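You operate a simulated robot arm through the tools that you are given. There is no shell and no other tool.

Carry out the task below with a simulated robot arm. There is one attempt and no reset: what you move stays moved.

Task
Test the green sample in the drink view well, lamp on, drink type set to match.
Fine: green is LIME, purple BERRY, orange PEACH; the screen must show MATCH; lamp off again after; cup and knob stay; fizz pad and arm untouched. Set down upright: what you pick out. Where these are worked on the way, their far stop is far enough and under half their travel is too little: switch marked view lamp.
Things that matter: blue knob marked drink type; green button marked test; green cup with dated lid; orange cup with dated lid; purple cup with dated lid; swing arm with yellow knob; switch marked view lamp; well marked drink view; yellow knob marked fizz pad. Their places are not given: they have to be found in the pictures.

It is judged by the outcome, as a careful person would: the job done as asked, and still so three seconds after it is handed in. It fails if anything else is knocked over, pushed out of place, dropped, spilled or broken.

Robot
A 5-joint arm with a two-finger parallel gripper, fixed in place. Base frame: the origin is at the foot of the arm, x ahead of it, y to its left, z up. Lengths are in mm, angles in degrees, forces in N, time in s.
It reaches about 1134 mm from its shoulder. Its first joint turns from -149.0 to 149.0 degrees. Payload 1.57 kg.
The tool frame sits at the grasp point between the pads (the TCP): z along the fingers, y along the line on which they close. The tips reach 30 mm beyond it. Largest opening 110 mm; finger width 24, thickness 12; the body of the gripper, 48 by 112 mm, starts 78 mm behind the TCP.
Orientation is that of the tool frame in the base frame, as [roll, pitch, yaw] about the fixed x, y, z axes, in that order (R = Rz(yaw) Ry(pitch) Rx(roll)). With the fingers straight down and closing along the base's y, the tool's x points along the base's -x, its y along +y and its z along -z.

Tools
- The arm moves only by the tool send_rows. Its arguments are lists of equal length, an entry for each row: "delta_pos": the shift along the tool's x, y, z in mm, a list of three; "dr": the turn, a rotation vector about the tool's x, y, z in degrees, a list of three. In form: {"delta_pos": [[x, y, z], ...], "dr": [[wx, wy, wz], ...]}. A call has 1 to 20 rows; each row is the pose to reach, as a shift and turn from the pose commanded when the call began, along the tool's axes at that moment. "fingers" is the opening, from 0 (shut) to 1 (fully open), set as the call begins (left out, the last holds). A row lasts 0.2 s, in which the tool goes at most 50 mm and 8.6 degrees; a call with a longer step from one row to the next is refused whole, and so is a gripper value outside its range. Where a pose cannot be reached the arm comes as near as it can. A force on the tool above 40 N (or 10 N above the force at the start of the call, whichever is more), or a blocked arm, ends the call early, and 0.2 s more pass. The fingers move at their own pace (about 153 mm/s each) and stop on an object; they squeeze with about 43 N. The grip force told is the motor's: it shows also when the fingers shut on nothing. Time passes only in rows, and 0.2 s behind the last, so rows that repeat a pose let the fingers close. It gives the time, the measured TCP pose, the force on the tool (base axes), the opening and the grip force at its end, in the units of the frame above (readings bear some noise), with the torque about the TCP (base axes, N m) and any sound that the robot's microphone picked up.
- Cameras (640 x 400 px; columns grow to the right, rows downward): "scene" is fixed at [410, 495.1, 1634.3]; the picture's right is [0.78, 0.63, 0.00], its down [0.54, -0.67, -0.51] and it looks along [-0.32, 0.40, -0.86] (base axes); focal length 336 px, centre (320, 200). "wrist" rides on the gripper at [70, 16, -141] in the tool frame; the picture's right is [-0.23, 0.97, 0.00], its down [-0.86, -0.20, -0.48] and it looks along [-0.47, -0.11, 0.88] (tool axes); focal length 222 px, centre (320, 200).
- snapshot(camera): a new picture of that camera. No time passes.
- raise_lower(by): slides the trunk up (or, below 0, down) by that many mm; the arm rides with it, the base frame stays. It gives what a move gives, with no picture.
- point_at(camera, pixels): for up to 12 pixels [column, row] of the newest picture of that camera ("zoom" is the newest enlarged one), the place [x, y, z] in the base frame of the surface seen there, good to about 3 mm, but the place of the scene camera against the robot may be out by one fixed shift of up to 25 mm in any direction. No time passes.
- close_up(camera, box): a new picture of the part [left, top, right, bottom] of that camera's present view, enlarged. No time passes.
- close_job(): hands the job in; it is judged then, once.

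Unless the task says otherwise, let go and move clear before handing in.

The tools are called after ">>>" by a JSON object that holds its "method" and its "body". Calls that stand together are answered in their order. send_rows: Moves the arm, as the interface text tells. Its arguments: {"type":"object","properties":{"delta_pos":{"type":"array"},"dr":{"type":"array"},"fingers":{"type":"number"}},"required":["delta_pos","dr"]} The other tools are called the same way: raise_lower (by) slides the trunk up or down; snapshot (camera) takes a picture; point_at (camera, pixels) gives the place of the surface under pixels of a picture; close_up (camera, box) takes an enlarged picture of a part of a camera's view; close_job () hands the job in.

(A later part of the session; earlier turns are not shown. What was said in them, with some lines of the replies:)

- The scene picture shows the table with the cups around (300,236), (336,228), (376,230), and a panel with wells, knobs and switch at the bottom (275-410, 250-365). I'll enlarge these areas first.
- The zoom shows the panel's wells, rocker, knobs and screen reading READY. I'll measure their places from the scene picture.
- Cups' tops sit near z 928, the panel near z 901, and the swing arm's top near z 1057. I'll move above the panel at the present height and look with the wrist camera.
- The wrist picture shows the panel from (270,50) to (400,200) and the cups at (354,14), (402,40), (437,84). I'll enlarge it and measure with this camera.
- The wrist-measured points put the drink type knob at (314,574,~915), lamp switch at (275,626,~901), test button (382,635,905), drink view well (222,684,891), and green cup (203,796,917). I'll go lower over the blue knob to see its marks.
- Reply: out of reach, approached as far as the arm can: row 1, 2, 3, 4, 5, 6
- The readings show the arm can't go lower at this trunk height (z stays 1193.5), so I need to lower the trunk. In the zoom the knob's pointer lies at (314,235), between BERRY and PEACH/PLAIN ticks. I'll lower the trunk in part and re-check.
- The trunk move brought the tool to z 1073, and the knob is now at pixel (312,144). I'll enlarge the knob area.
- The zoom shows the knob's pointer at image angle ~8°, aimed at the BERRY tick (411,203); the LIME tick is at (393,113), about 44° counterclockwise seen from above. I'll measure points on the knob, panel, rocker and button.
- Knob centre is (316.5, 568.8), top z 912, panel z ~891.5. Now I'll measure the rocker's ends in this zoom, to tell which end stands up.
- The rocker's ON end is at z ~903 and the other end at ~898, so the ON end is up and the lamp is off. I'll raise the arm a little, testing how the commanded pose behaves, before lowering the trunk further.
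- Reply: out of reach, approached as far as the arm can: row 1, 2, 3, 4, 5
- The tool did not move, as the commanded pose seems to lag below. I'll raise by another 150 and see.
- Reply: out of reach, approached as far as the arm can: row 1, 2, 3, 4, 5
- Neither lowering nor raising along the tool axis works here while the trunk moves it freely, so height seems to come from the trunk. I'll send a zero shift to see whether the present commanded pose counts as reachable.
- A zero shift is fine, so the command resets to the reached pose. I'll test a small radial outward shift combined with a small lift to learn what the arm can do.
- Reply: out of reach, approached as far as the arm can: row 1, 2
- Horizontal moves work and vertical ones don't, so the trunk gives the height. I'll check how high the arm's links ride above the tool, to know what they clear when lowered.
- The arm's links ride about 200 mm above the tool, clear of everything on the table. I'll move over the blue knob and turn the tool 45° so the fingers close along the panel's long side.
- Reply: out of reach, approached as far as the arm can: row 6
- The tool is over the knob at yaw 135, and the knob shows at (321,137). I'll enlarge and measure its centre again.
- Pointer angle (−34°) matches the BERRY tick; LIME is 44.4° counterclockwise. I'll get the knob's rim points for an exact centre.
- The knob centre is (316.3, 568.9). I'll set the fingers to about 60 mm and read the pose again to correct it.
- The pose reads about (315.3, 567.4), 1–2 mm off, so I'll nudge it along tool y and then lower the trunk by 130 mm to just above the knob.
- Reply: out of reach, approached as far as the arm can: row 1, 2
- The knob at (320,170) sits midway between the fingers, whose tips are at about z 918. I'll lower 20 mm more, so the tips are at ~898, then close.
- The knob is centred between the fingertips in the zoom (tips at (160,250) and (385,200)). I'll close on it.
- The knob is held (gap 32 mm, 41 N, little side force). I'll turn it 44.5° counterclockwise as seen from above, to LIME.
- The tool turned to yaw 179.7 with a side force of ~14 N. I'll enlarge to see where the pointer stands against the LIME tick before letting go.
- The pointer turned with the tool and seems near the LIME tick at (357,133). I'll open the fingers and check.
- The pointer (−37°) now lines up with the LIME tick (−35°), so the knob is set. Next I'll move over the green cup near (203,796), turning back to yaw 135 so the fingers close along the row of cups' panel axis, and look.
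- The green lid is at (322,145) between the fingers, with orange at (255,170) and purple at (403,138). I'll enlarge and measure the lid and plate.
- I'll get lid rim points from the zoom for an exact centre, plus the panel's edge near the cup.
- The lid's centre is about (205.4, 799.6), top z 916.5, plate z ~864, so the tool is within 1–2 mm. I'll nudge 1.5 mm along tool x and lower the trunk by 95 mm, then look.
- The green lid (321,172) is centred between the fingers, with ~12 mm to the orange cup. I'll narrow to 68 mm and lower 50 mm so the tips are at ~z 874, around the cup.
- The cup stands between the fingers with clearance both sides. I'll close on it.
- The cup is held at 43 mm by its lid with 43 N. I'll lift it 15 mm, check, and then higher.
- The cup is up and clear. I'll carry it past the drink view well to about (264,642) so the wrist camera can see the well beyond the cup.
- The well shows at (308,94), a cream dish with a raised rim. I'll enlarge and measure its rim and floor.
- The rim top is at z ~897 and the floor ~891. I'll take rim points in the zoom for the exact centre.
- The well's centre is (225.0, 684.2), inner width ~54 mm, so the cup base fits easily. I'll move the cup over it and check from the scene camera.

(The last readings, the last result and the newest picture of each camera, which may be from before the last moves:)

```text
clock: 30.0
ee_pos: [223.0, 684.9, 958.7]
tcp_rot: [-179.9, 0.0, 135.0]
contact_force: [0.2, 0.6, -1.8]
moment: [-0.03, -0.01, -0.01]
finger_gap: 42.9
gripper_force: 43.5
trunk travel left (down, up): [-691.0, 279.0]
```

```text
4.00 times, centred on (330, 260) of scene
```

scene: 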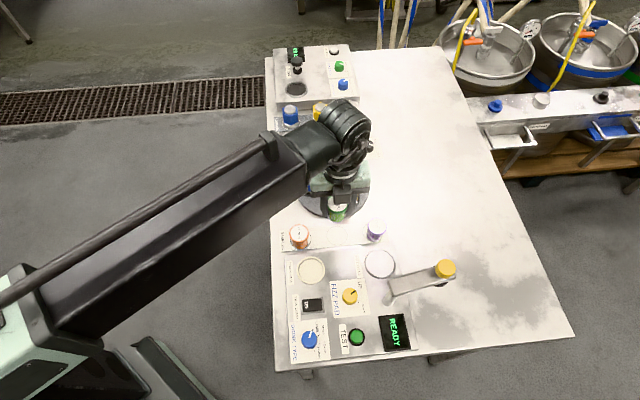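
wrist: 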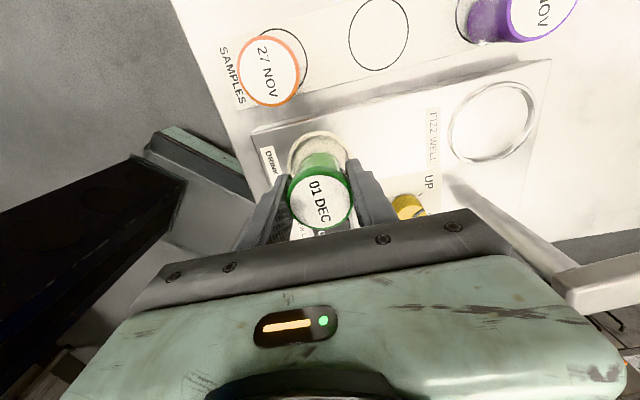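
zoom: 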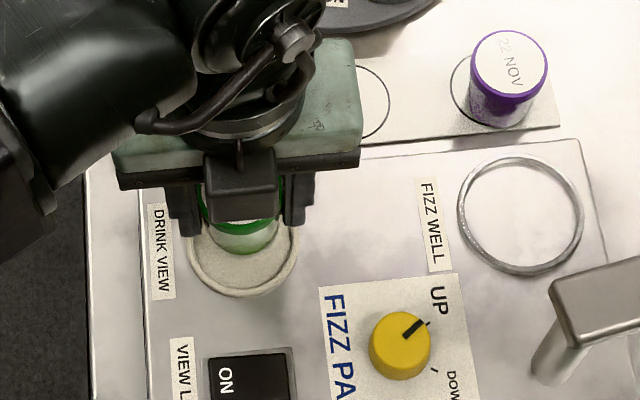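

The cup hangs over the well, its tool ~2 mm off centre. I'll correct that and lower to just above the floor.

>>> {"method": "send_rows", "body": {"delta_pos": [[-1.7, 0.8, 0], [-1.7, 0.8, 0]], "dr": [[0, 0, 0], [0, 0, 0]]}}

>>> {"method": "raise_lower", "body": {"by": -24}}

>>> {"method": "snapshot", "body": {"camera": "wrist"}}

>>> {"method": "close_up", "body": {"camera": "scene", "box": [280, 230, 360, 300]}}

```text
clock: 30.6
ee_pos: [225.9, 684.2, 957.1]
tcp_rot: [180.0, 0.0, 135.0]
contact_force: [0.2, -0.3, -0.9]
moment: [0.01, -0.03, 0.03]
finger_gap: 42.8
gripper_force: 43.1
trunk travel left (down, up): [-691.0, 279.0]
```

```text
clock: 31.3
ee_pos: [225.8, 683.8, 934.0]
tcp_rot: [-180.0, 0.0, 134.9]
contact_force: [0.3, 0.3, -1.9]
moment: [0.0, 0.02, -0.01]
finger_gap: 42.9
gripper_force: 42.7
trunk travel left (down, up): [-667.0, 303.0]
```

```text
taken
```

wrist: 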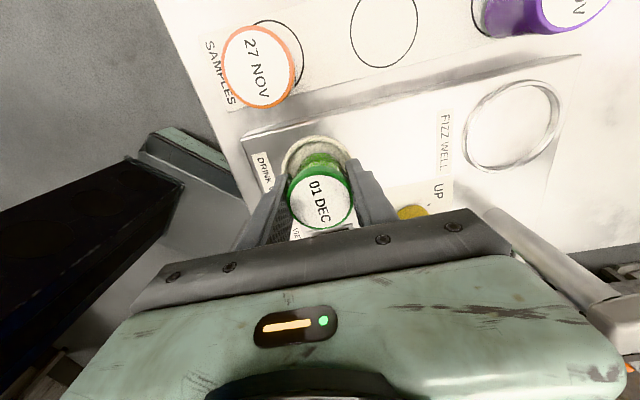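

```text
5.71 times, centred on (320, 265) of scene
```

zoom: 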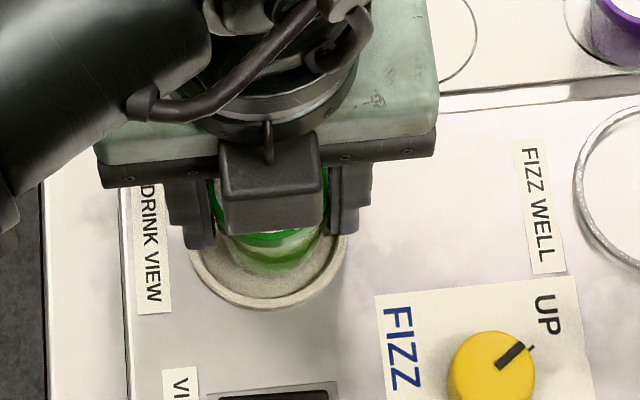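

TCP is at z 934, so the base should be ~3 mm above the floor. I'll lower by small steps and watch the force.

>>> {"method": "raise_lower", "body": {"by": -2}}

>>> {"method": "raise_lower", "body": {"by": -1.5}}

```text
clock: 31.8
ee_pos: [226.0, 683.6, 931.9]
tcp_rot: [180.0, 0.0, 135.0]
contact_force: [0.3, 0.4, -0.8]
moment: [0.0, 0.01, 0.01]
finger_gap: 42.7
gripper_force: 42.7
trunk travel left (down, up): [-665.0, 305.0]
```

```text
clock: 32.3
ee_pos: [226.4, 684.2, 930.4]
tcp_rot: [-179.9, 0.1, 135.0]
contact_force: [-0.4, 0.5, -1.6]
moment: [0.02, -0.01, 0.0]
finger_gap: 42.6
gripper_force: 43.2
trunk travel left (down, up): [-664.0, 306.0]
```

No contact yet (vertical force −1.6 N is the cup's weight). I'll go on in 1 mm steps.

>>> {"method": "raise_lower", "body": {"by": -1}}

>>> {"method": "raise_lower", "body": {"by": -1}}

>>> {"method": "close_up", "body": {"camera": "scene", "box": [280, 230, 360, 300]}}

```text
clock: 32.8
ee_pos: [225.0, 684.9, 929.6]
tcp_rot: [180.0, 0.1, 134.9]
contact_force: [-0.4, -0.4, -0.8]
moment: [0.03, 0.02, 0.0]
finger_gap: 42.8
gripper_force: 43.5
trunk travel left (down, up): [-663.0, 307.0]
```

```text
clock: 33.4
ee_pos: [226.0, 684.6, 929.0]
tcp_rot: [179.9, 0.0, 134.9]
contact_force: [1.8, 6.1, 17.6]
moment: [0.01, 0.1, -0.02]
finger_gap: 42.4
gripper_force: 42.6
trunk travel left (down, up): [-662.0, 308.0]
```

```text
5.71 times, centred on (320, 265) of scene
```

zoom: 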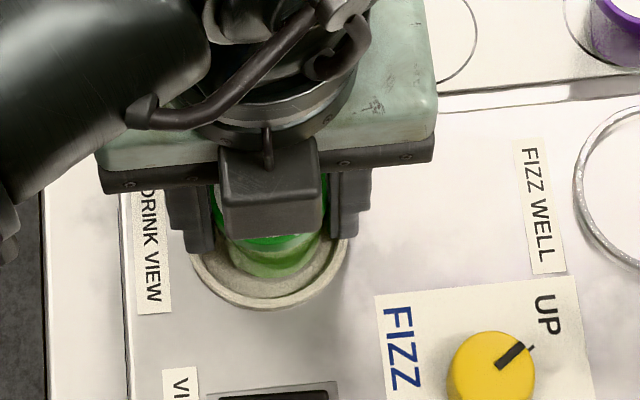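

The vertical force jumped to 17.6 N, so the cup is on the floor. I'll ease up 0.5 mm and open the fingers modestly.

>>> {"method": "raise_lower", "body": {"by": 0.5}}

>>> {"method": "send_rows", "body": {"delta_pos": [[0, 0, 0], [0, 0, 0], [0, 0, 0]], "dr": [[0, 0, 0], [0, 0, 0], [0, 0, 0]], "fingers": 0.6}}

>>> {"method": "snapshot", "body": {"camera": "wrist"}}

```text
clock: 33.9
ee_pos: [225.3, 683.6, 929.0]
tcp_rot: [179.9, 0.1, 135.0]
contact_force: [1.7, 3.0, 10.7]
moment: [0.0, 0.05, -0.03]
finger_gap: 42.7
gripper_force: 43.3
trunk travel left (down, up): [-662.0, 308.0]
```

```text
clock: 34.6
ee_pos: [226.5, 684.5, 928.6]
tcp_rot: [-179.9, -0.1, 134.9]
contact_force: [0.0, 0.4, -0.4]
moment: [-0.01, 0.02, -0.01]
finger_gap: 65.8
gripper_force: 0.0
trunk travel left (down, up): [-662.0, 308.0]
```

```text
taken
```

wrist: 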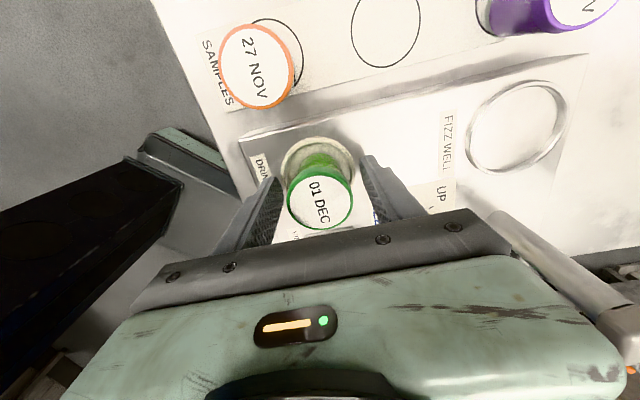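

The cup stands in the well, and the force is zero with the fingers open. I'll raise 90 mm and check.

>>> {"method": "raise_lower", "body": {"by": 30}}

>>> {"method": "raise_lower", "body": {"by": 60}}

>>> {"method": "snapshot", "body": {"camera": "wrist"}}

>>> {"method": "close_up", "body": {"camera": "wrist", "box": [240, 90, 400, 220]}}

```text
clock: 35.4
ee_pos: [225.7, 684.1, 958.7]
tcp_rot: [179.9, 0.0, 135.0]
contact_force: [0.7, 0.5, 0.3]
moment: [0.02, 0.02, 0.01]
finger_gap: 66.0
gripper_force: 0.0
trunk travel left (down, up): [-692.0, 278.0]
```

```text
clock: 36.4
ee_pos: [225.5, 684.9, 1018.7]
tcp_rot: [-180.0, 0.0, 134.9]
contact_force: [0.2, -0.3, 0.0]
moment: [0.01, 0.01, -0.01]
finger_gap: 65.8
gripper_force: 0.0
trunk travel left (down, up): [-752.0, 218.0]
```

```text
taken
```

wrist: 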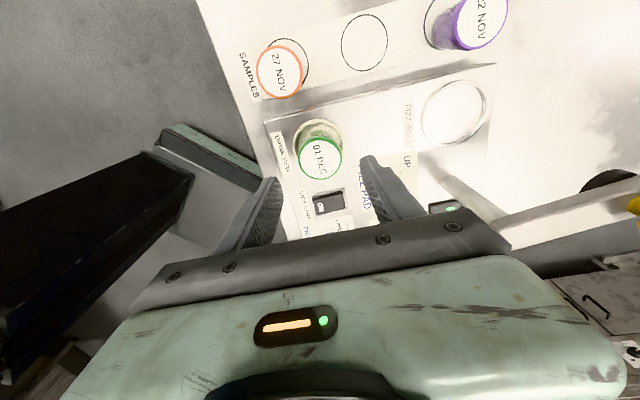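

```text
3.08 times, centred on (320, 155) of wrist
```

zoom: 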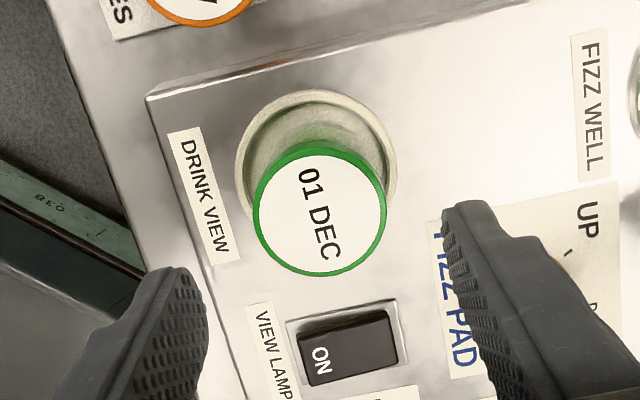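

The cup is upright in the well. Now I'll close the fingers and move above the rocker's ON end, aiming ~21 mm out from its pivot at (277.2, 624.8) so the tip's inner edge tips it fully.

>>> {"method": "send_rows", "body": {"delta_pos": [[-26, -9, 0], [-52, -18, 0], [-79, -26.9, 0], [-79, -26.9, 0], [-79, -26.9, 0]], "dr": [[0, 0, 0], [0, 0, 0], [0, 0, 0], [0, 0, 0], [0, 0, 0]], "fingers": 0.0}}

>>> {"method": "snapshot", "body": {"camera": "wrist"}}

>>> {"method": "close_up", "body": {"camera": "wrist", "box": [270, 90, 400, 210]}}

```text
clock: 37.6
ee_pos: [263.5, 609.6, 1019.5]
tcp_rot: [-179.9, 0.0, 135.1]
contact_force: [0.0, -0.3, 0.4]
moment: [0.01, 0.02, 0.01]
finger_gap: 0.0
gripper_force: 21.0
trunk travel left (down, up): [-752.0, 218.0]
```

```text
taken
```

wrist: 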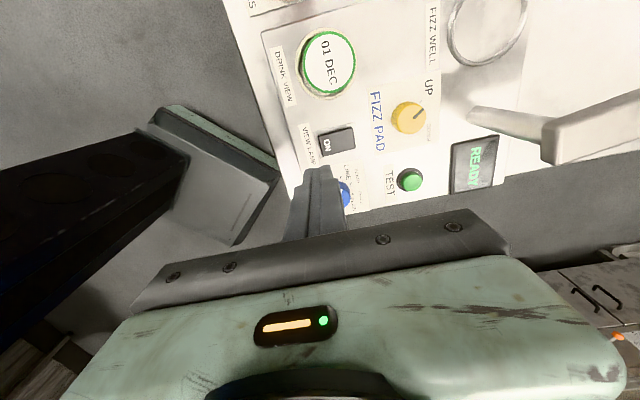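

```text
3.33 times, centred on (335, 150) of wrist
```

zoom: 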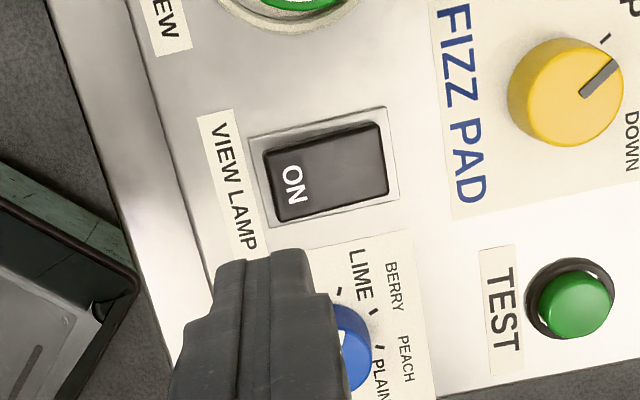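

The rocker is in plain view at zoom (328,172). I'll measure its corners again from here.

>>> {"method": "point_at", "body": {"camera": "zoom", "pixels": [[272, 160], [283, 212], [378, 133], [384, 190], [290, 182], [328, 172], [365, 160], [278, 186], [380, 162], [250, 140], [395, 110], [270, 225]]}}

```text
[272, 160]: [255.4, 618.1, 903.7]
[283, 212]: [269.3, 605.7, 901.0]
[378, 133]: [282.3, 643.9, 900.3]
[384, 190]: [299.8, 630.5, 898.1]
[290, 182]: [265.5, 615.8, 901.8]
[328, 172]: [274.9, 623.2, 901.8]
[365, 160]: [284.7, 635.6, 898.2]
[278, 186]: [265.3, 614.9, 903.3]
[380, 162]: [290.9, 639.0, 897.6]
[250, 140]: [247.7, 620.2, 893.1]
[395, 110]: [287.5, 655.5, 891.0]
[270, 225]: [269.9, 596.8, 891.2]
```

The rocker's centre is (276.7, 624.6) and its half-length 19 mm; the tool is right at −20 mm along it. I'll lower to just above the ON end.

>>> {"method": "raise_lower", "body": {"by": -83}}

>>> {"method": "snapshot", "body": {"camera": "wrist"}}

>>> {"method": "close_up", "body": {"camera": "wrist", "box": [260, 90, 400, 220]}}

```text
clock: 38.8
ee_pos: [263.2, 610.1, 936.0]
tcp_rot: [180.0, 0.0, 135.0]
contact_force: [0.4, 0.8, 0.0]
moment: [-0.03, -0.02, -0.02]
finger_gap: 0.0
gripper_force: 21.2
trunk travel left (down, up): [-669.0, 301.0]
```

```text
taken
```

wrist: 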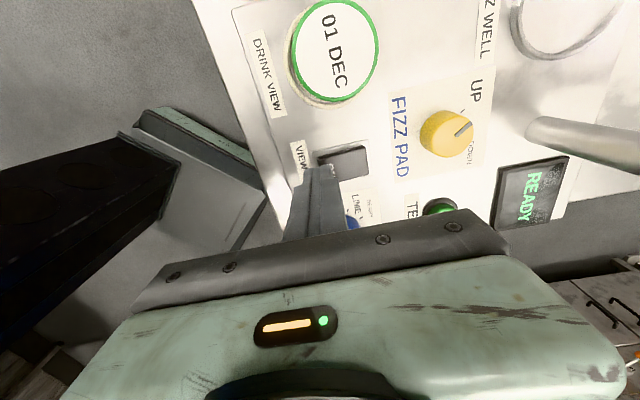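

```text
3.08 times, centred on (330, 155) of wrist
```

zoom: 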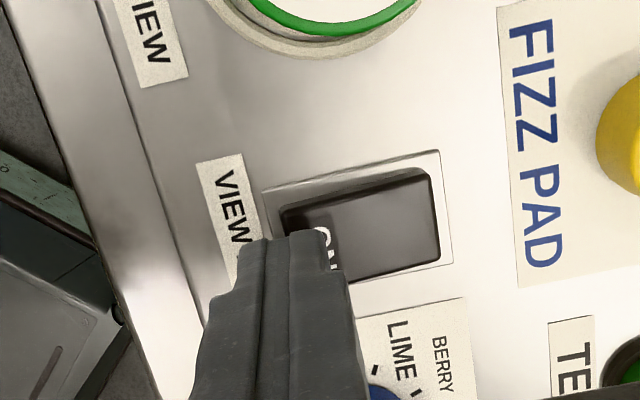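

The closed tips sit just above the ON end (zoom (300,240)). I'll press down in small steps and watch the force.

>>> {"method": "raise_lower", "body": {"by": -2}}

>>> {"method": "raise_lower", "body": {"by": -1.5}}

>>> {"method": "raise_lower", "body": {"by": -1}}

>>> {"method": "close_up", "body": {"camera": "wrist", "box": [260, 90, 400, 220]}}

```text
clock: 39.3
ee_pos: [263.6, 609.5, 933.4]
tcp_rot: [-179.9, 0.0, 135.0]
contact_force: [-0.1, 0.8, 0.5]
moment: [0.01, 0.01, -0.01]
finger_gap: 0.0
gripper_force: 21.4
trunk travel left (down, up): [-667.0, 303.0]
```

```text
clock: 39.8
ee_pos: [263.9, 608.8, 933.1]
tcp_rot: [180.0, 0.0, 135.1]
contact_force: [0.1, 0.0, -0.2]
moment: [0.02, 0.01, 0.03]
finger_gap: 0.1
gripper_force: 21.8
trunk travel left (down, up): [-666.0, 304.0]
```

```text
clock: 40.3
ee_pos: [262.6, 610.2, 930.8]
tcp_rot: [-180.0, 0.0, 134.9]
contact_force: [-0.1, -0.5, 0.6]
moment: [-0.01, 0.03, 0.01]
finger_gap: 0.2
gripper_force: 21.1
trunk travel left (down, up): [-665.0, 305.0]
```

```text
3.08 times, centred on (330, 155) of wrist
```

zoom: 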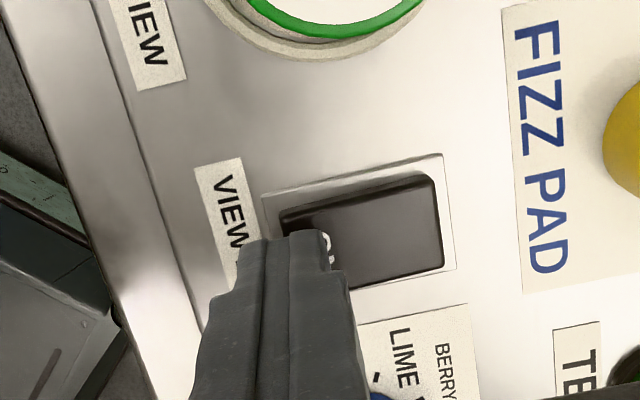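

No force yet at TCP z ~931.5. I'll continue pressing in 1 mm steps.

>>> {"method": "raise_lower", "body": {"by": -1}}

>>> {"method": "raise_lower", "body": {"by": -1}}

>>> {"method": "raise_lower", "body": {"by": -1}}

>>> {"method": "close_up", "body": {"camera": "wrist", "box": [260, 90, 400, 220]}}

```text
clock: 40.8
ee_pos: [262.7, 610.4, 931.0]
tcp_rot: [180.0, 0.1, 135.0]
contact_force: [0.1, 0.3, 0.8]
moment: [0.02, 0.07, -0.01]
finger_gap: 0.0
gripper_force: 21.6
trunk travel left (down, up): [-664.0, 306.0]
```

```text
clock: 41.4
ee_pos: [263.5, 610.0, 929.1]
tcp_rot: [180.0, 0.0, 134.9]
contact_force: [0.1, 0.1, -1.1]
moment: [0.01, 0.03, 0.02]
finger_gap: 0.0
gripper_force: 20.8
trunk travel left (down, up): [-663.0, 307.0]
```

```text
clock: 41.9
ee_pos: [262.9, 608.9, 928.7]
tcp_rot: [180.0, 0.0, 135.0]
contact_force: [0.2, 1.3, 3.3]
moment: [0.03, -0.02, 0.0]
finger_gap: 0.0
gripper_force: 21.1
trunk travel left (down, up): [-662.0, 308.0]
```

```text
3.08 times, centred on (330, 155) of wrist
```

zoom: 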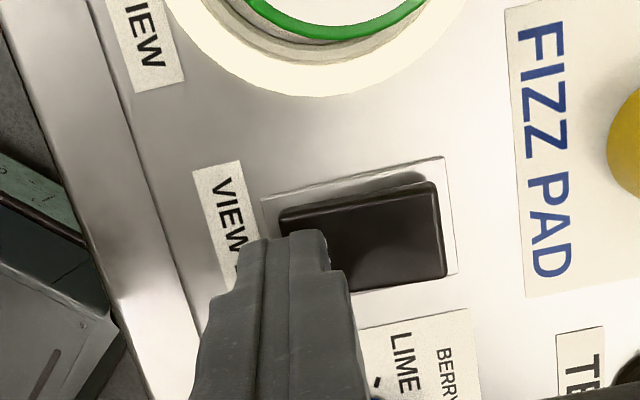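

The well's rim now glows bright and the rocker's far end has lifted, so the lamp came on. I'll press a bit more to be sure it reaches its stop.

>>> {"method": "raise_lower", "body": {"by": -1}}

>>> {"method": "raise_lower", "body": {"by": -0.5}}

```text
clock: 42.4
ee_pos: [264.3, 608.9, 928.0]
tcp_rot: [179.8, 0.1, 135.0]
contact_force: [2.9, 6.7, 21.4]
moment: [0.33, -0.27, 0.03]
finger_gap: 0.0
gripper_force: 21.1
trunk travel left (down, up): [-661.0, 309.0]
```

```text
clock: 42.9
ee_pos: [262.9, 607.9, 928.1]
tcp_rot: [179.8, -0.2, 135.0]
contact_force: [5.8, 13.4, 36.9]
moment: [0.66, -0.44, 0.06]
finger_gap: 0.0
gripper_force: 21.3
trunk travel left (down, up): [-660.0, 310.0]
```

The force rose to 37 N, so the rocker is at its stop. I'll raise and check that the lamp stays lit.

>>> {"method": "raise_lower", "body": {"by": 80}}

>>> {"method": "snapshot", "body": {"camera": "wrist"}}

>>> {"method": "close_up", "body": {"camera": "wrist", "box": [260, 20, 500, 220]}}

```text
clock: 44.0
ee_pos: [263.0, 610.0, 1006.5]
tcp_rot: [180.0, 0.0, 135.0]
contact_force: [-0.3, -0.6, 0.1]
moment: [-0.01, -0.03, -0.02]
finger_gap: 0.1
gripper_force: 21.2
trunk travel left (down, up): [-740.0, 230.0]
```

```text
taken
```

wrist: 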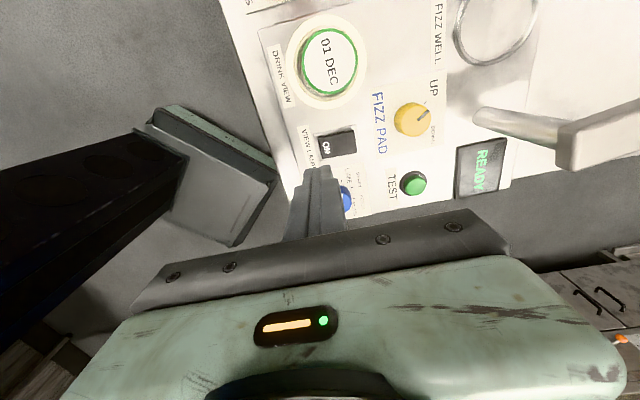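

```text
2.00 times, centred on (380, 120) of wrist
```

zoom: 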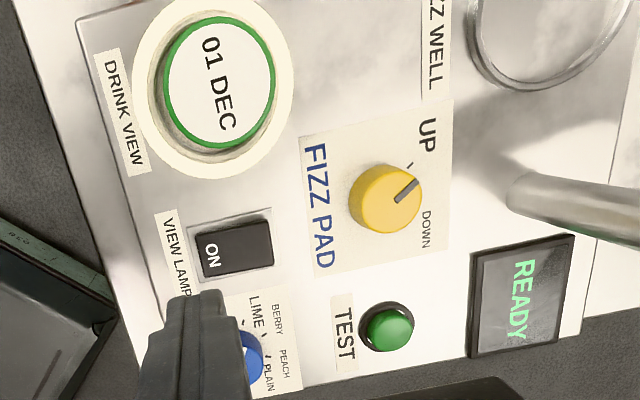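

The lamp is on and the screen reads READY. Next is the TEST button at (413,183); I'll measure it and the swing arm's near end.

>>> {"method": "point_at", "body": {"camera": "wrist", "pixels": [[413, 183], [405, 184], [421, 182], [413, 176], [413, 190], [480, 116], [505, 125], [556, 148], [600, 140], [560, 125], [475, 170], [425, 192]]}}

>>> {"method": "close_up", "body": {"camera": "wrist", "box": [390, 160, 440, 210]}}

```text
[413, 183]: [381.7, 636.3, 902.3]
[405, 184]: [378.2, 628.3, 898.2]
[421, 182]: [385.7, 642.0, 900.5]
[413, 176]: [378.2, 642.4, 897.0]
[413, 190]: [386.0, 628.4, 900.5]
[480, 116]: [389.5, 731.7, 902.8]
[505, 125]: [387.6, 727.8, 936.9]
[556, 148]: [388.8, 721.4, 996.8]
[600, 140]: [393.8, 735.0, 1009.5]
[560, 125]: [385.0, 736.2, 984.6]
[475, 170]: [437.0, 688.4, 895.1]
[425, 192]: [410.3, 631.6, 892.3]
```

```text
8.00 times, centred on (415, 185) of wrist
```

zoom: 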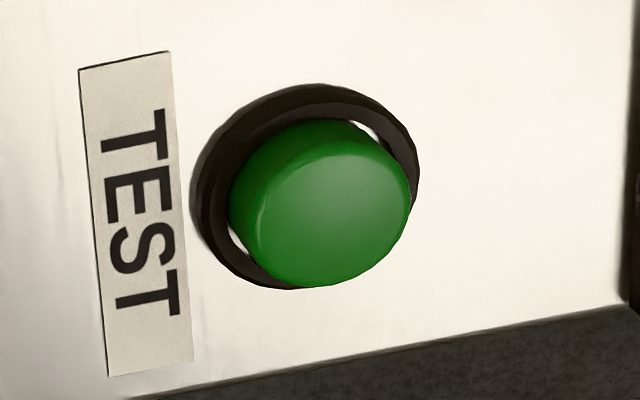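

I'll get the button's face points from this zoom.

>>> {"method": "point_at", "body": {"camera": "zoom", "pixels": [[335, 215], [275, 225], [395, 205], [340, 165], [325, 268], [300, 100], [205, 180], [410, 160], [300, 190], [370, 245], [370, 185], [290, 250]]}}

```text
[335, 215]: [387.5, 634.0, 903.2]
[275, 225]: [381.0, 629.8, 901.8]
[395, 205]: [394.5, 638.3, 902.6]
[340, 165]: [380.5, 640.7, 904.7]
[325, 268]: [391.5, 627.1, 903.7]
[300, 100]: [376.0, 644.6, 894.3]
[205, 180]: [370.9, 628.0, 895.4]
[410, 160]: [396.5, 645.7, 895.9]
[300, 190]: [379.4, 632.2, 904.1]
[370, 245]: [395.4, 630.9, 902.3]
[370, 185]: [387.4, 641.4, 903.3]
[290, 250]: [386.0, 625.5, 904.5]
```

The button's centre is about (387, 633.5), face z ~903.5. The swing arm's post is at (389,731), nearly 100 mm away. I'll move over the button at the present height.

>>> {"method": "send_rows", "body": {"delta_pos": [[-20, 30, 0], [-41, 60, 0], [-61, 90, 0], [-71.1, 104.3, 0], [-71.1, 104.3, 0]], "dr": [[0, 0, 0], [0, 0, 0], [0, 0, 0], [0, 0, 0], [0, 0, 0]]}}

>>> {"method": "snapshot", "body": {"camera": "wrist"}}

>>> {"method": "snapshot", "body": {"camera": "scene"}}

```text
clock: 45.2
ee_pos: [387.9, 631.9, 1007.0]
tcp_rot: [180.0, -0.1, 134.9]
contact_force: [0.7, 0.0, -0.6]
moment: [0.04, 0.03, -0.02]
finger_gap: 0.0
gripper_force: 20.8
trunk travel left (down, up): [-740.0, 230.0]
```

```text
taken
```

wrist: 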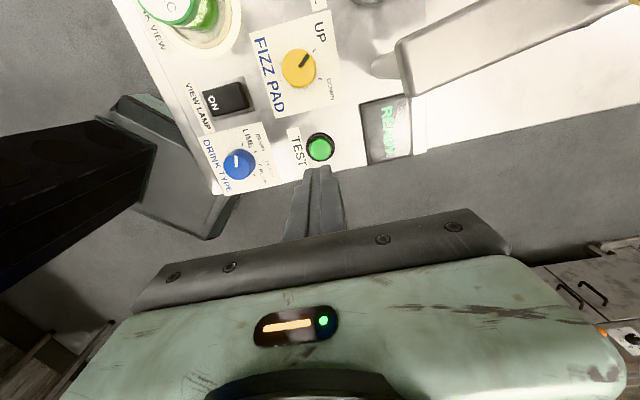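

```text
taken
```

scene: 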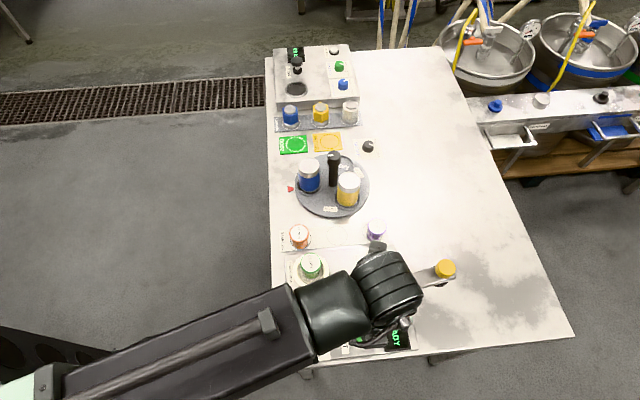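

The button is at (320,148), right ahead of the tips. I'll enlarge and measure once more to align.

>>> {"method": "close_up", "body": {"camera": "wrist", "box": [290, 120, 350, 180]}}

>>> {"method": "point_at", "body": {"camera": "zoom", "pixels": [[320, 190], [250, 190], [385, 185], [320, 130], [320, 245], [270, 150], [370, 230], [365, 145], [275, 235]]}}

```text
6.67 times, centred on (320, 150) of wrist
```

zoom: 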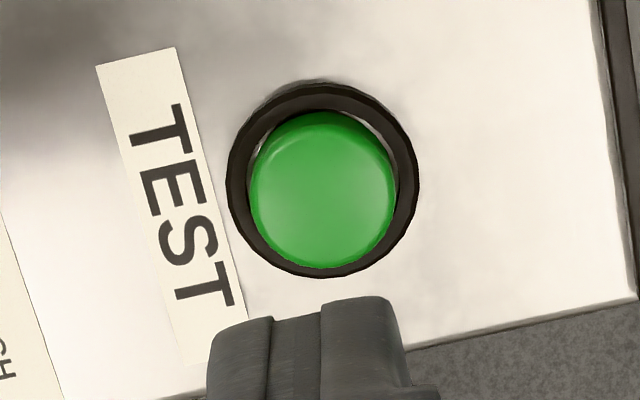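

```text
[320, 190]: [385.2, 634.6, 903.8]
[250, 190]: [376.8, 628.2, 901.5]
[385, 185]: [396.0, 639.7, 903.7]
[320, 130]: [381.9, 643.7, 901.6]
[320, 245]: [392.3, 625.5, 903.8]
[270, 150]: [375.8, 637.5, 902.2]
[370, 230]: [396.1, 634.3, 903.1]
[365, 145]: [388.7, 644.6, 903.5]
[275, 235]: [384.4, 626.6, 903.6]
```

The button's centre is about (386.3, 634.8), so I'll nudge 2.7 mm along tool x and lower to just above its face.

>>> {"method": "send_rows", "body": {"delta_pos": [[2.7, 0.7, 0], [2.7, 0.7, 0]], "dr": [[0, 0, 0], [0, 0, 0]]}}

>>> {"method": "raise_lower", "body": {"by": -69}}

>>> {"method": "snapshot", "body": {"camera": "wrist"}}

>>> {"method": "close_up", "body": {"camera": "scene", "box": [330, 240, 470, 350]}}

```text
clock: 45.8
ee_pos: [386.7, 634.4, 1006.7]
tcp_rot: [-180.0, 0.0, 135.1]
contact_force: [-0.9, -0.5, 0.4]
moment: [-0.02, 0.0, 0.0]
finger_gap: 0.0
gripper_force: 21.0
trunk travel left (down, up): [-740.0, 230.0]
```

```text
clock: 46.9
ee_pos: [387.0, 632.6, 938.4]
tcp_rot: [180.0, 0.0, 135.0]
contact_force: [-1.2, 0.8, 0.3]
moment: [0.01, -0.02, -0.03]
finger_gap: 0.0
gripper_force: 21.4
trunk travel left (down, up): [-671.0, 299.0]
```

```text
taken
```

wrist: 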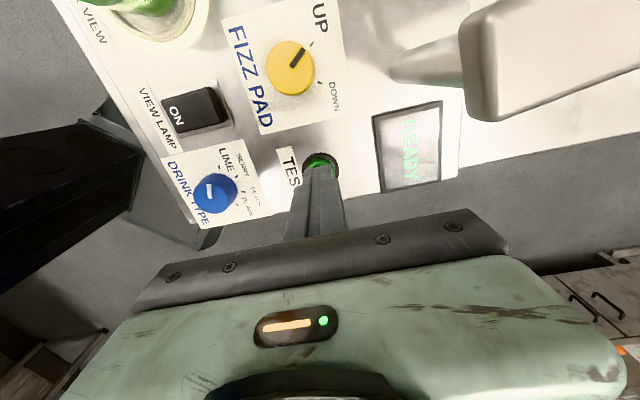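

```text
3.64 times, centred on (400, 295) of scene
```

zoom: 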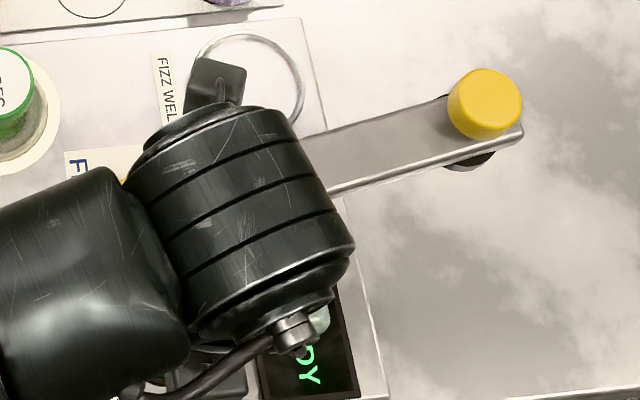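

The tips hover over the button at (322,165), and the beam stays clear. I'll press in small steps.

>>> {"method": "raise_lower", "body": {"by": -4}}

>>> {"method": "raise_lower", "body": {"by": -1}}

>>> {"method": "raise_lower", "body": {"by": -1}}

>>> {"method": "close_up", "body": {"camera": "wrist", "box": [280, 70, 480, 220]}}

```text
clock: 47.5
ee_pos: [385.5, 634.7, 934.4]
tcp_rot: [180.0, -0.1, 135.0]
contact_force: [-0.4, 0.7, -0.6]
moment: [-0.01, 0.03, 0.0]
finger_gap: 0.0
gripper_force: 21.3
trunk travel left (down, up): [-667.0, 303.0]
```

```text
clock: 48.0
ee_pos: [386.4, 632.8, 932.9]
tcp_rot: [180.0, 0.0, 135.0]
contact_force: [-0.5, 0.1, -0.8]
moment: [-0.02, -0.01, -0.02]
finger_gap: 0.0
gripper_force: 21.3
trunk travel left (down, up): [-666.0, 304.0]
```

```text
clock: 48.5
ee_pos: [387.1, 634.5, 932.4]
tcp_rot: [-179.9, 0.0, 135.0]
contact_force: [0.7, 0.7, 0.8]
moment: [-0.02, 0.0, 0.04]
finger_gap: 0.2
gripper_force: 21.7
trunk travel left (down, up): [-665.0, 305.0]
```

```text
2.67 times, centred on (380, 145) of wrist
```

zoom: 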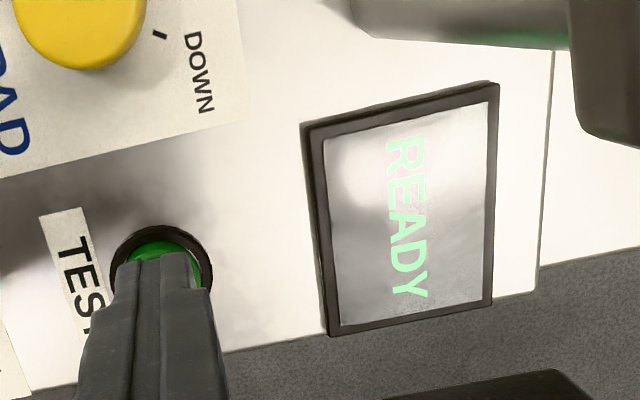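

Still no contact at TCP z ~932, screen READY. I'll go on in 1 mm steps.

>>> {"method": "raise_lower", "body": {"by": -1}}

>>> {"method": "raise_lower", "body": {"by": -1}}

>>> {"method": "close_up", "body": {"camera": "wrist", "box": [280, 70, 480, 220]}}

```text
clock: 49.0
ee_pos: [386.5, 634.3, 930.8]
tcp_rot: [-180.0, 0.1, 135.1]
contact_force: [0.9, 0.7, 2.1]
moment: [0.03, -0.04, -0.06]
finger_gap: 0.0
gripper_force: 21.6
trunk travel left (down, up): [-664.0, 306.0]
```

```text
clock: 49.5
ee_pos: [387.1, 634.9, 929.1]
tcp_rot: [-180.0, 0.0, 134.9]
contact_force: [0.2, 0.8, 2.5]
moment: [0.0, 0.02, 0.0]
finger_gap: 0.0
gripper_force: 21.2
trunk travel left (down, up): [-663.0, 307.0]
heard: click
```

```text
2.67 times, centred on (380, 145) of wrist
```

zoom: 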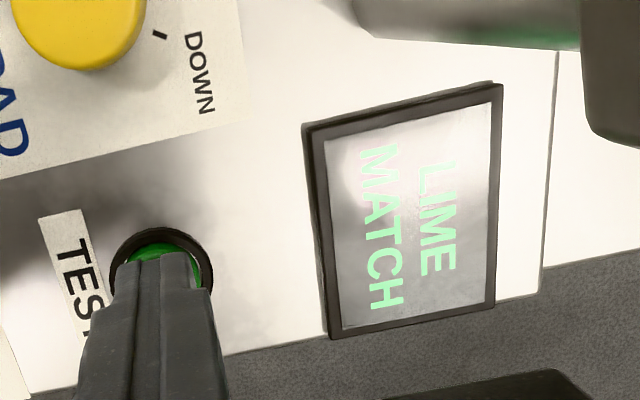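

A click was heard and the screen shows LIME MATCH. I'll raise clear and move over the rocker's OFF end at about (291, 639).

>>> {"method": "raise_lower", "body": {"by": 75}}

>>> {"method": "send_rows", "body": {"delta_pos": [[24, -21, 0], [48, -43, 0], [71, -64.5, 0], [71, -64.5, 0]], "dr": [[0, 0, 0], [0, 0, 0], [0, 0, 0], [0, 0, 0]]}}

>>> {"method": "snapshot", "body": {"camera": "wrist"}}

>>> {"method": "close_up", "body": {"camera": "wrist", "box": [250, 90, 400, 210]}}

```text
clock: 50.6
ee_pos: [387.4, 633.8, 1004.6]
tcp_rot: [180.0, 0.1, 135.1]
contact_force: [-0.5, 0.0, -0.1]
moment: [0.0, 0.0, 0.02]
finger_gap: 0.0
gripper_force: 21.2
trunk travel left (down, up): [-738.0, 232.0]
```

```text
clock: 51.6
ee_pos: [290.9, 638.7, 1005.5]
tcp_rot: [-180.0, 0.0, 134.9]
contact_force: [-0.9, 0.6, 0.0]
moment: [-0.01, -0.02, -0.01]
finger_gap: 0.0
gripper_force: 20.9
trunk travel left (down, up): [-738.0, 232.0]
```

```text
taken
```

wrist: 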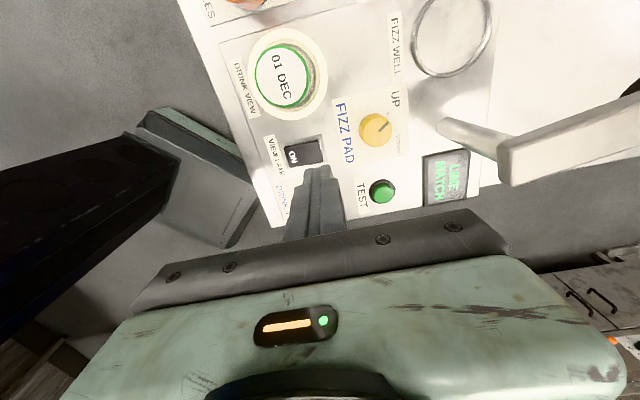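

```text
3.33 times, centred on (325, 150) of wrist
```

zoom: 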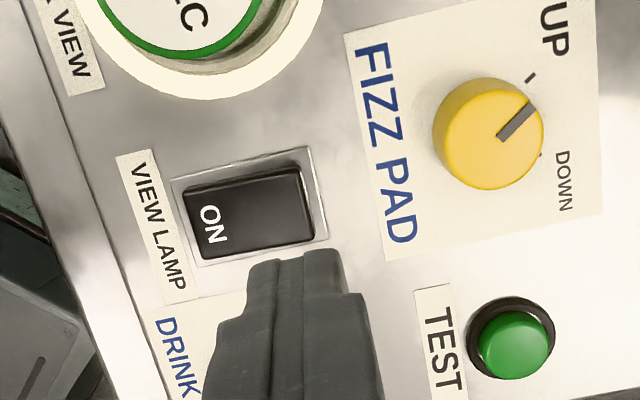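

The tips are over the OFF end side of the rocker, ~60 mm away from the fizz pad knob. I'll lower to just above and look.

>>> {"method": "raise_lower", "body": {"by": -68}}

>>> {"method": "snapshot", "body": {"camera": "wrist"}}

>>> {"method": "close_up", "body": {"camera": "wrist", "box": [250, 90, 400, 220]}}

```text
clock: 52.7
ee_pos: [290.1, 637.2, 937.6]
tcp_rot: [180.0, 0.0, 135.1]
contact_force: [0.1, -0.1, -0.1]
moment: [0.0, -0.02, 0.03]
finger_gap: 0.0
gripper_force: 20.9
trunk travel left (down, up): [-670.0, 300.0]
```

```text
taken
```

wrist: 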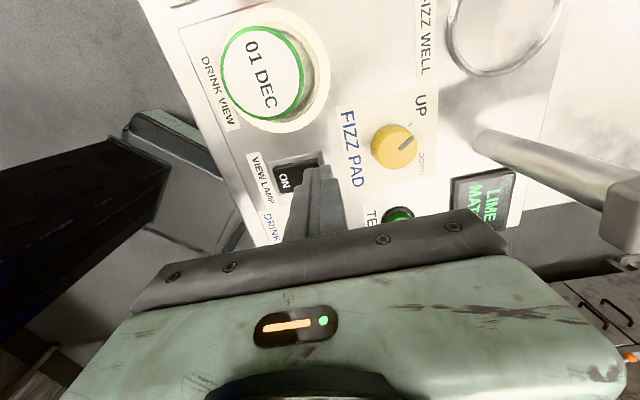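

```text
3.08 times, centred on (325, 155) of wrist
```

zoom: 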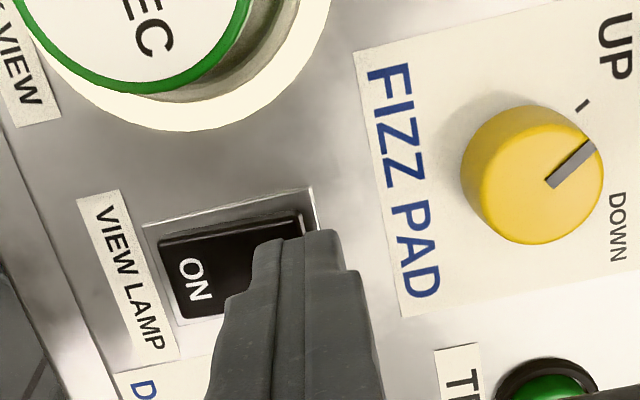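

The tip overlies the OFF end (zoom (300,240)). I'll press in small steps.

>>> {"method": "raise_lower", "body": {"by": -4}}

>>> {"method": "raise_lower", "body": {"by": -2}}

>>> {"method": "raise_lower", "body": {"by": -1}}

>>> {"method": "raise_lower", "body": {"by": -1}}

>>> {"method": "close_up", "body": {"camera": "wrist", "box": [250, 90, 400, 220]}}

```text
clock: 53.2
ee_pos: [291.7, 639.3, 933.0]
tcp_rot: [-179.9, -0.1, 135.0]
contact_force: [0.0, 0.2, 0.6]
moment: [-0.03, -0.02, -0.05]
finger_gap: 0.0
gripper_force: 21.5
trunk travel left (down, up): [-666.0, 304.0]
```

```text
clock: 53.7
ee_pos: [290.4, 638.8, 931.7]
tcp_rot: [180.0, 0.0, 135.0]
contact_force: [0.2, 0.6, 1.3]
moment: [0.03, -0.03, 0.03]
finger_gap: 0.0
gripper_force: 21.0
trunk travel left (down, up): [-664.0, 306.0]
```

```text
clock: 54.2
ee_pos: [290.4, 639.2, 929.4]
tcp_rot: [-179.9, 0.1, 135.0]
contact_force: [0.1, 0.0, -0.4]
moment: [-0.01, 0.02, 0.0]
finger_gap: 0.0
gripper_force: 20.9
trunk travel left (down, up): [-663.0, 307.0]
```

```text
clock: 54.8
ee_pos: [290.3, 638.1, 929.4]
tcp_rot: [180.0, 0.0, 135.0]
contact_force: [0.6, 0.3, 0.2]
moment: [0.01, 0.04, -0.01]
finger_gap: 0.1
gripper_force: 20.9
trunk travel left (down, up): [-662.0, 308.0]
```

```text
3.08 times, centred on (325, 155) of wrist
```

zoom: 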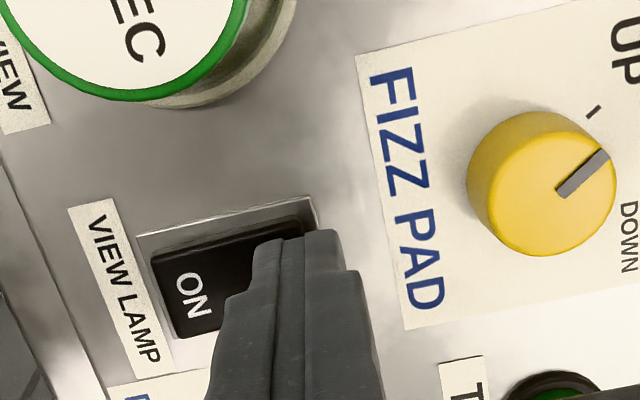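

The well's rim no longer glows, so the lamp went off. I'll press to the stop to make sure.

>>> {"method": "raise_lower", "body": {"by": -1}}

>>> {"method": "raise_lower", "body": {"by": -0.7}}

```text
clock: 55.3
ee_pos: [290.0, 639.7, 929.2]
tcp_rot: [179.9, 0.0, 135.0]
contact_force: [1.9, 5.2, 16.5]
moment: [0.01, 0.03, -0.04]
finger_gap: 0.2
gripper_force: 21.4
trunk travel left (down, up): [-661.0, 309.0]
```

```text
clock: 55.8
ee_pos: [290.3, 639.5, 928.4]
tcp_rot: [179.8, -0.1, 135.0]
contact_force: [5.7, 13.3, 36.4]
moment: [0.17, 0.03, -0.04]
finger_gap: 0.0
gripper_force: 21.5
trunk travel left (down, up): [-661.0, 309.0]
```

The rocker is at its stop (36 N). I'll raise well clear and check everything.

>>> {"method": "raise_lower", "body": {"by": 120}}

>>> {"method": "snapshot", "body": {"camera": "wrist"}}

>>> {"method": "close_up", "body": {"camera": "wrist", "box": [220, 20, 500, 210]}}

```text
clock: 57.3
ee_pos: [290.8, 639.6, 1047.2]
tcp_rot: [180.0, 0.0, 135.0]
contact_force: [0.5, -0.5, -0.5]
moment: [0.0, 0.0, 0.02]
finger_gap: 0.1
gripper_force: 21.4
trunk travel left (down, up): [-781.0, 189.0]
```

```text
taken
```

wrist: 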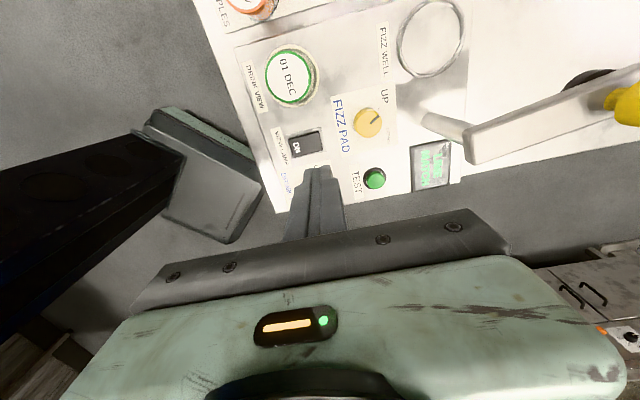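

```text
2.11 times, centred on (360, 115) of wrist
```

zoom: 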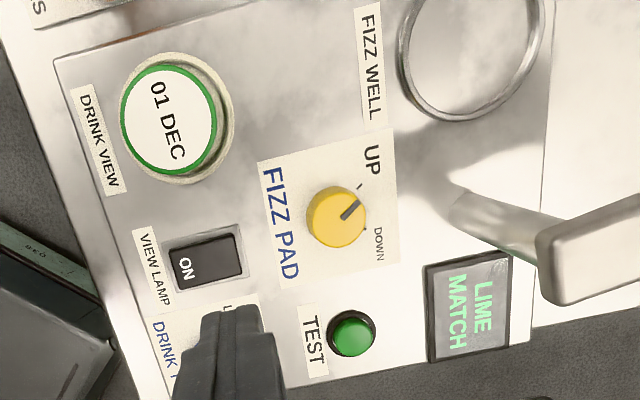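

The screen still shows LIME MATCH, the lamp is off and the cup is in the well. I'll raise further and retreat toward the start place, then make a last check.

>>> {"method": "raise_lower", "body": {"by": 130}}

>>> {"method": "send_rows", "body": {"delta_pos": [[30, -30, 0], [60, -60, 0], [90, -90, 0], [120, -120, 0], [150, -150, 0], [180, -180, 0], [195, -195, 0], [195, -195, 0]], "dr": [[0, 0, 0], [0, 0, 0], [0, 0, 0], [0, 0, 0], [0, 0, 0], [0, 0, 0], [0, 0, 0], [0, 0, 0]]}}

>>> {"method": "snapshot", "body": {"camera": "scene"}}

>>> {"method": "close_up", "body": {"camera": "scene", "box": [270, 210, 470, 365]}}

```text
clock: 58.9
ee_pos: [290.8, 639.3, 1175.5]
tcp_rot: [180.0, 0.0, 135.0]
contact_force: [0.1, -0.1, -0.3]
moment: [0.0, 0.01, 0.0]
finger_gap: 0.0
gripper_force: 21.4
trunk travel left (down, up): [-911.0, 59.0]
```

```text
clock: 60.6
ee_pos: [12.9, 636.4, 1177.2]
tcp_rot: [180.0, 0.0, 135.0]
contact_force: [-0.2, 0.0, 0.6]
moment: [-0.02, -0.02, 0.01]
finger_gap: 0.1
gripper_force: 21.8
trunk travel left (down, up): [-911.0, 59.0]
```

```text
taken
```

scene: 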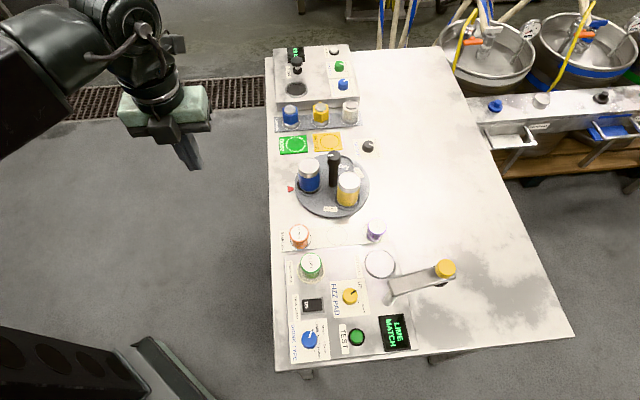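

```text
2.58 times, centred on (370, 288) of scene
```

zoom: 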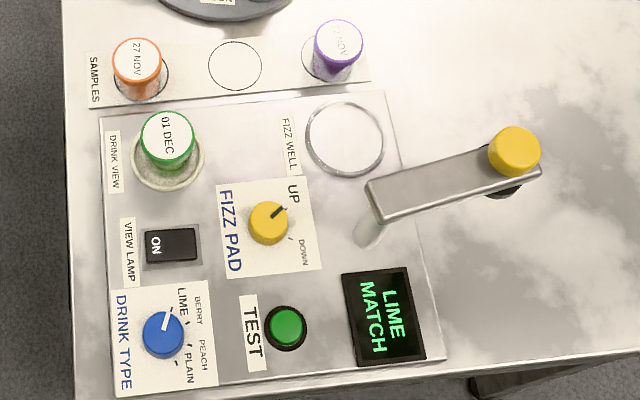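

The last picture shows the green cup upright in the drink view well and the knob at LIME. The screen reads LIME MATCH, the lamp is off, the fizz pad knob and swing arm look unchanged, and the arm is clear of the table. I'll hand it in.

>>> {"method": "close_job", "body": {}}

```text
The job is handed in.
```

The green sample was tested in the drink view well and the screen showed LIME MATCH. I have handed the job in; no verdict came back with it.

- **Cup:** the green cup is upright in the well and was left there.
- **Knob:** the drink type knob was on BERRY; I turned it to LIME and left it there.
- **Lamp:** it was on for the test, then switched off again. The switch was pressed to its stop both ways.
- **Untouched:** I did not touch the fizz pad knob or the swing arm. The other cups look as they did at the start.

The robot arm is clear of the table.
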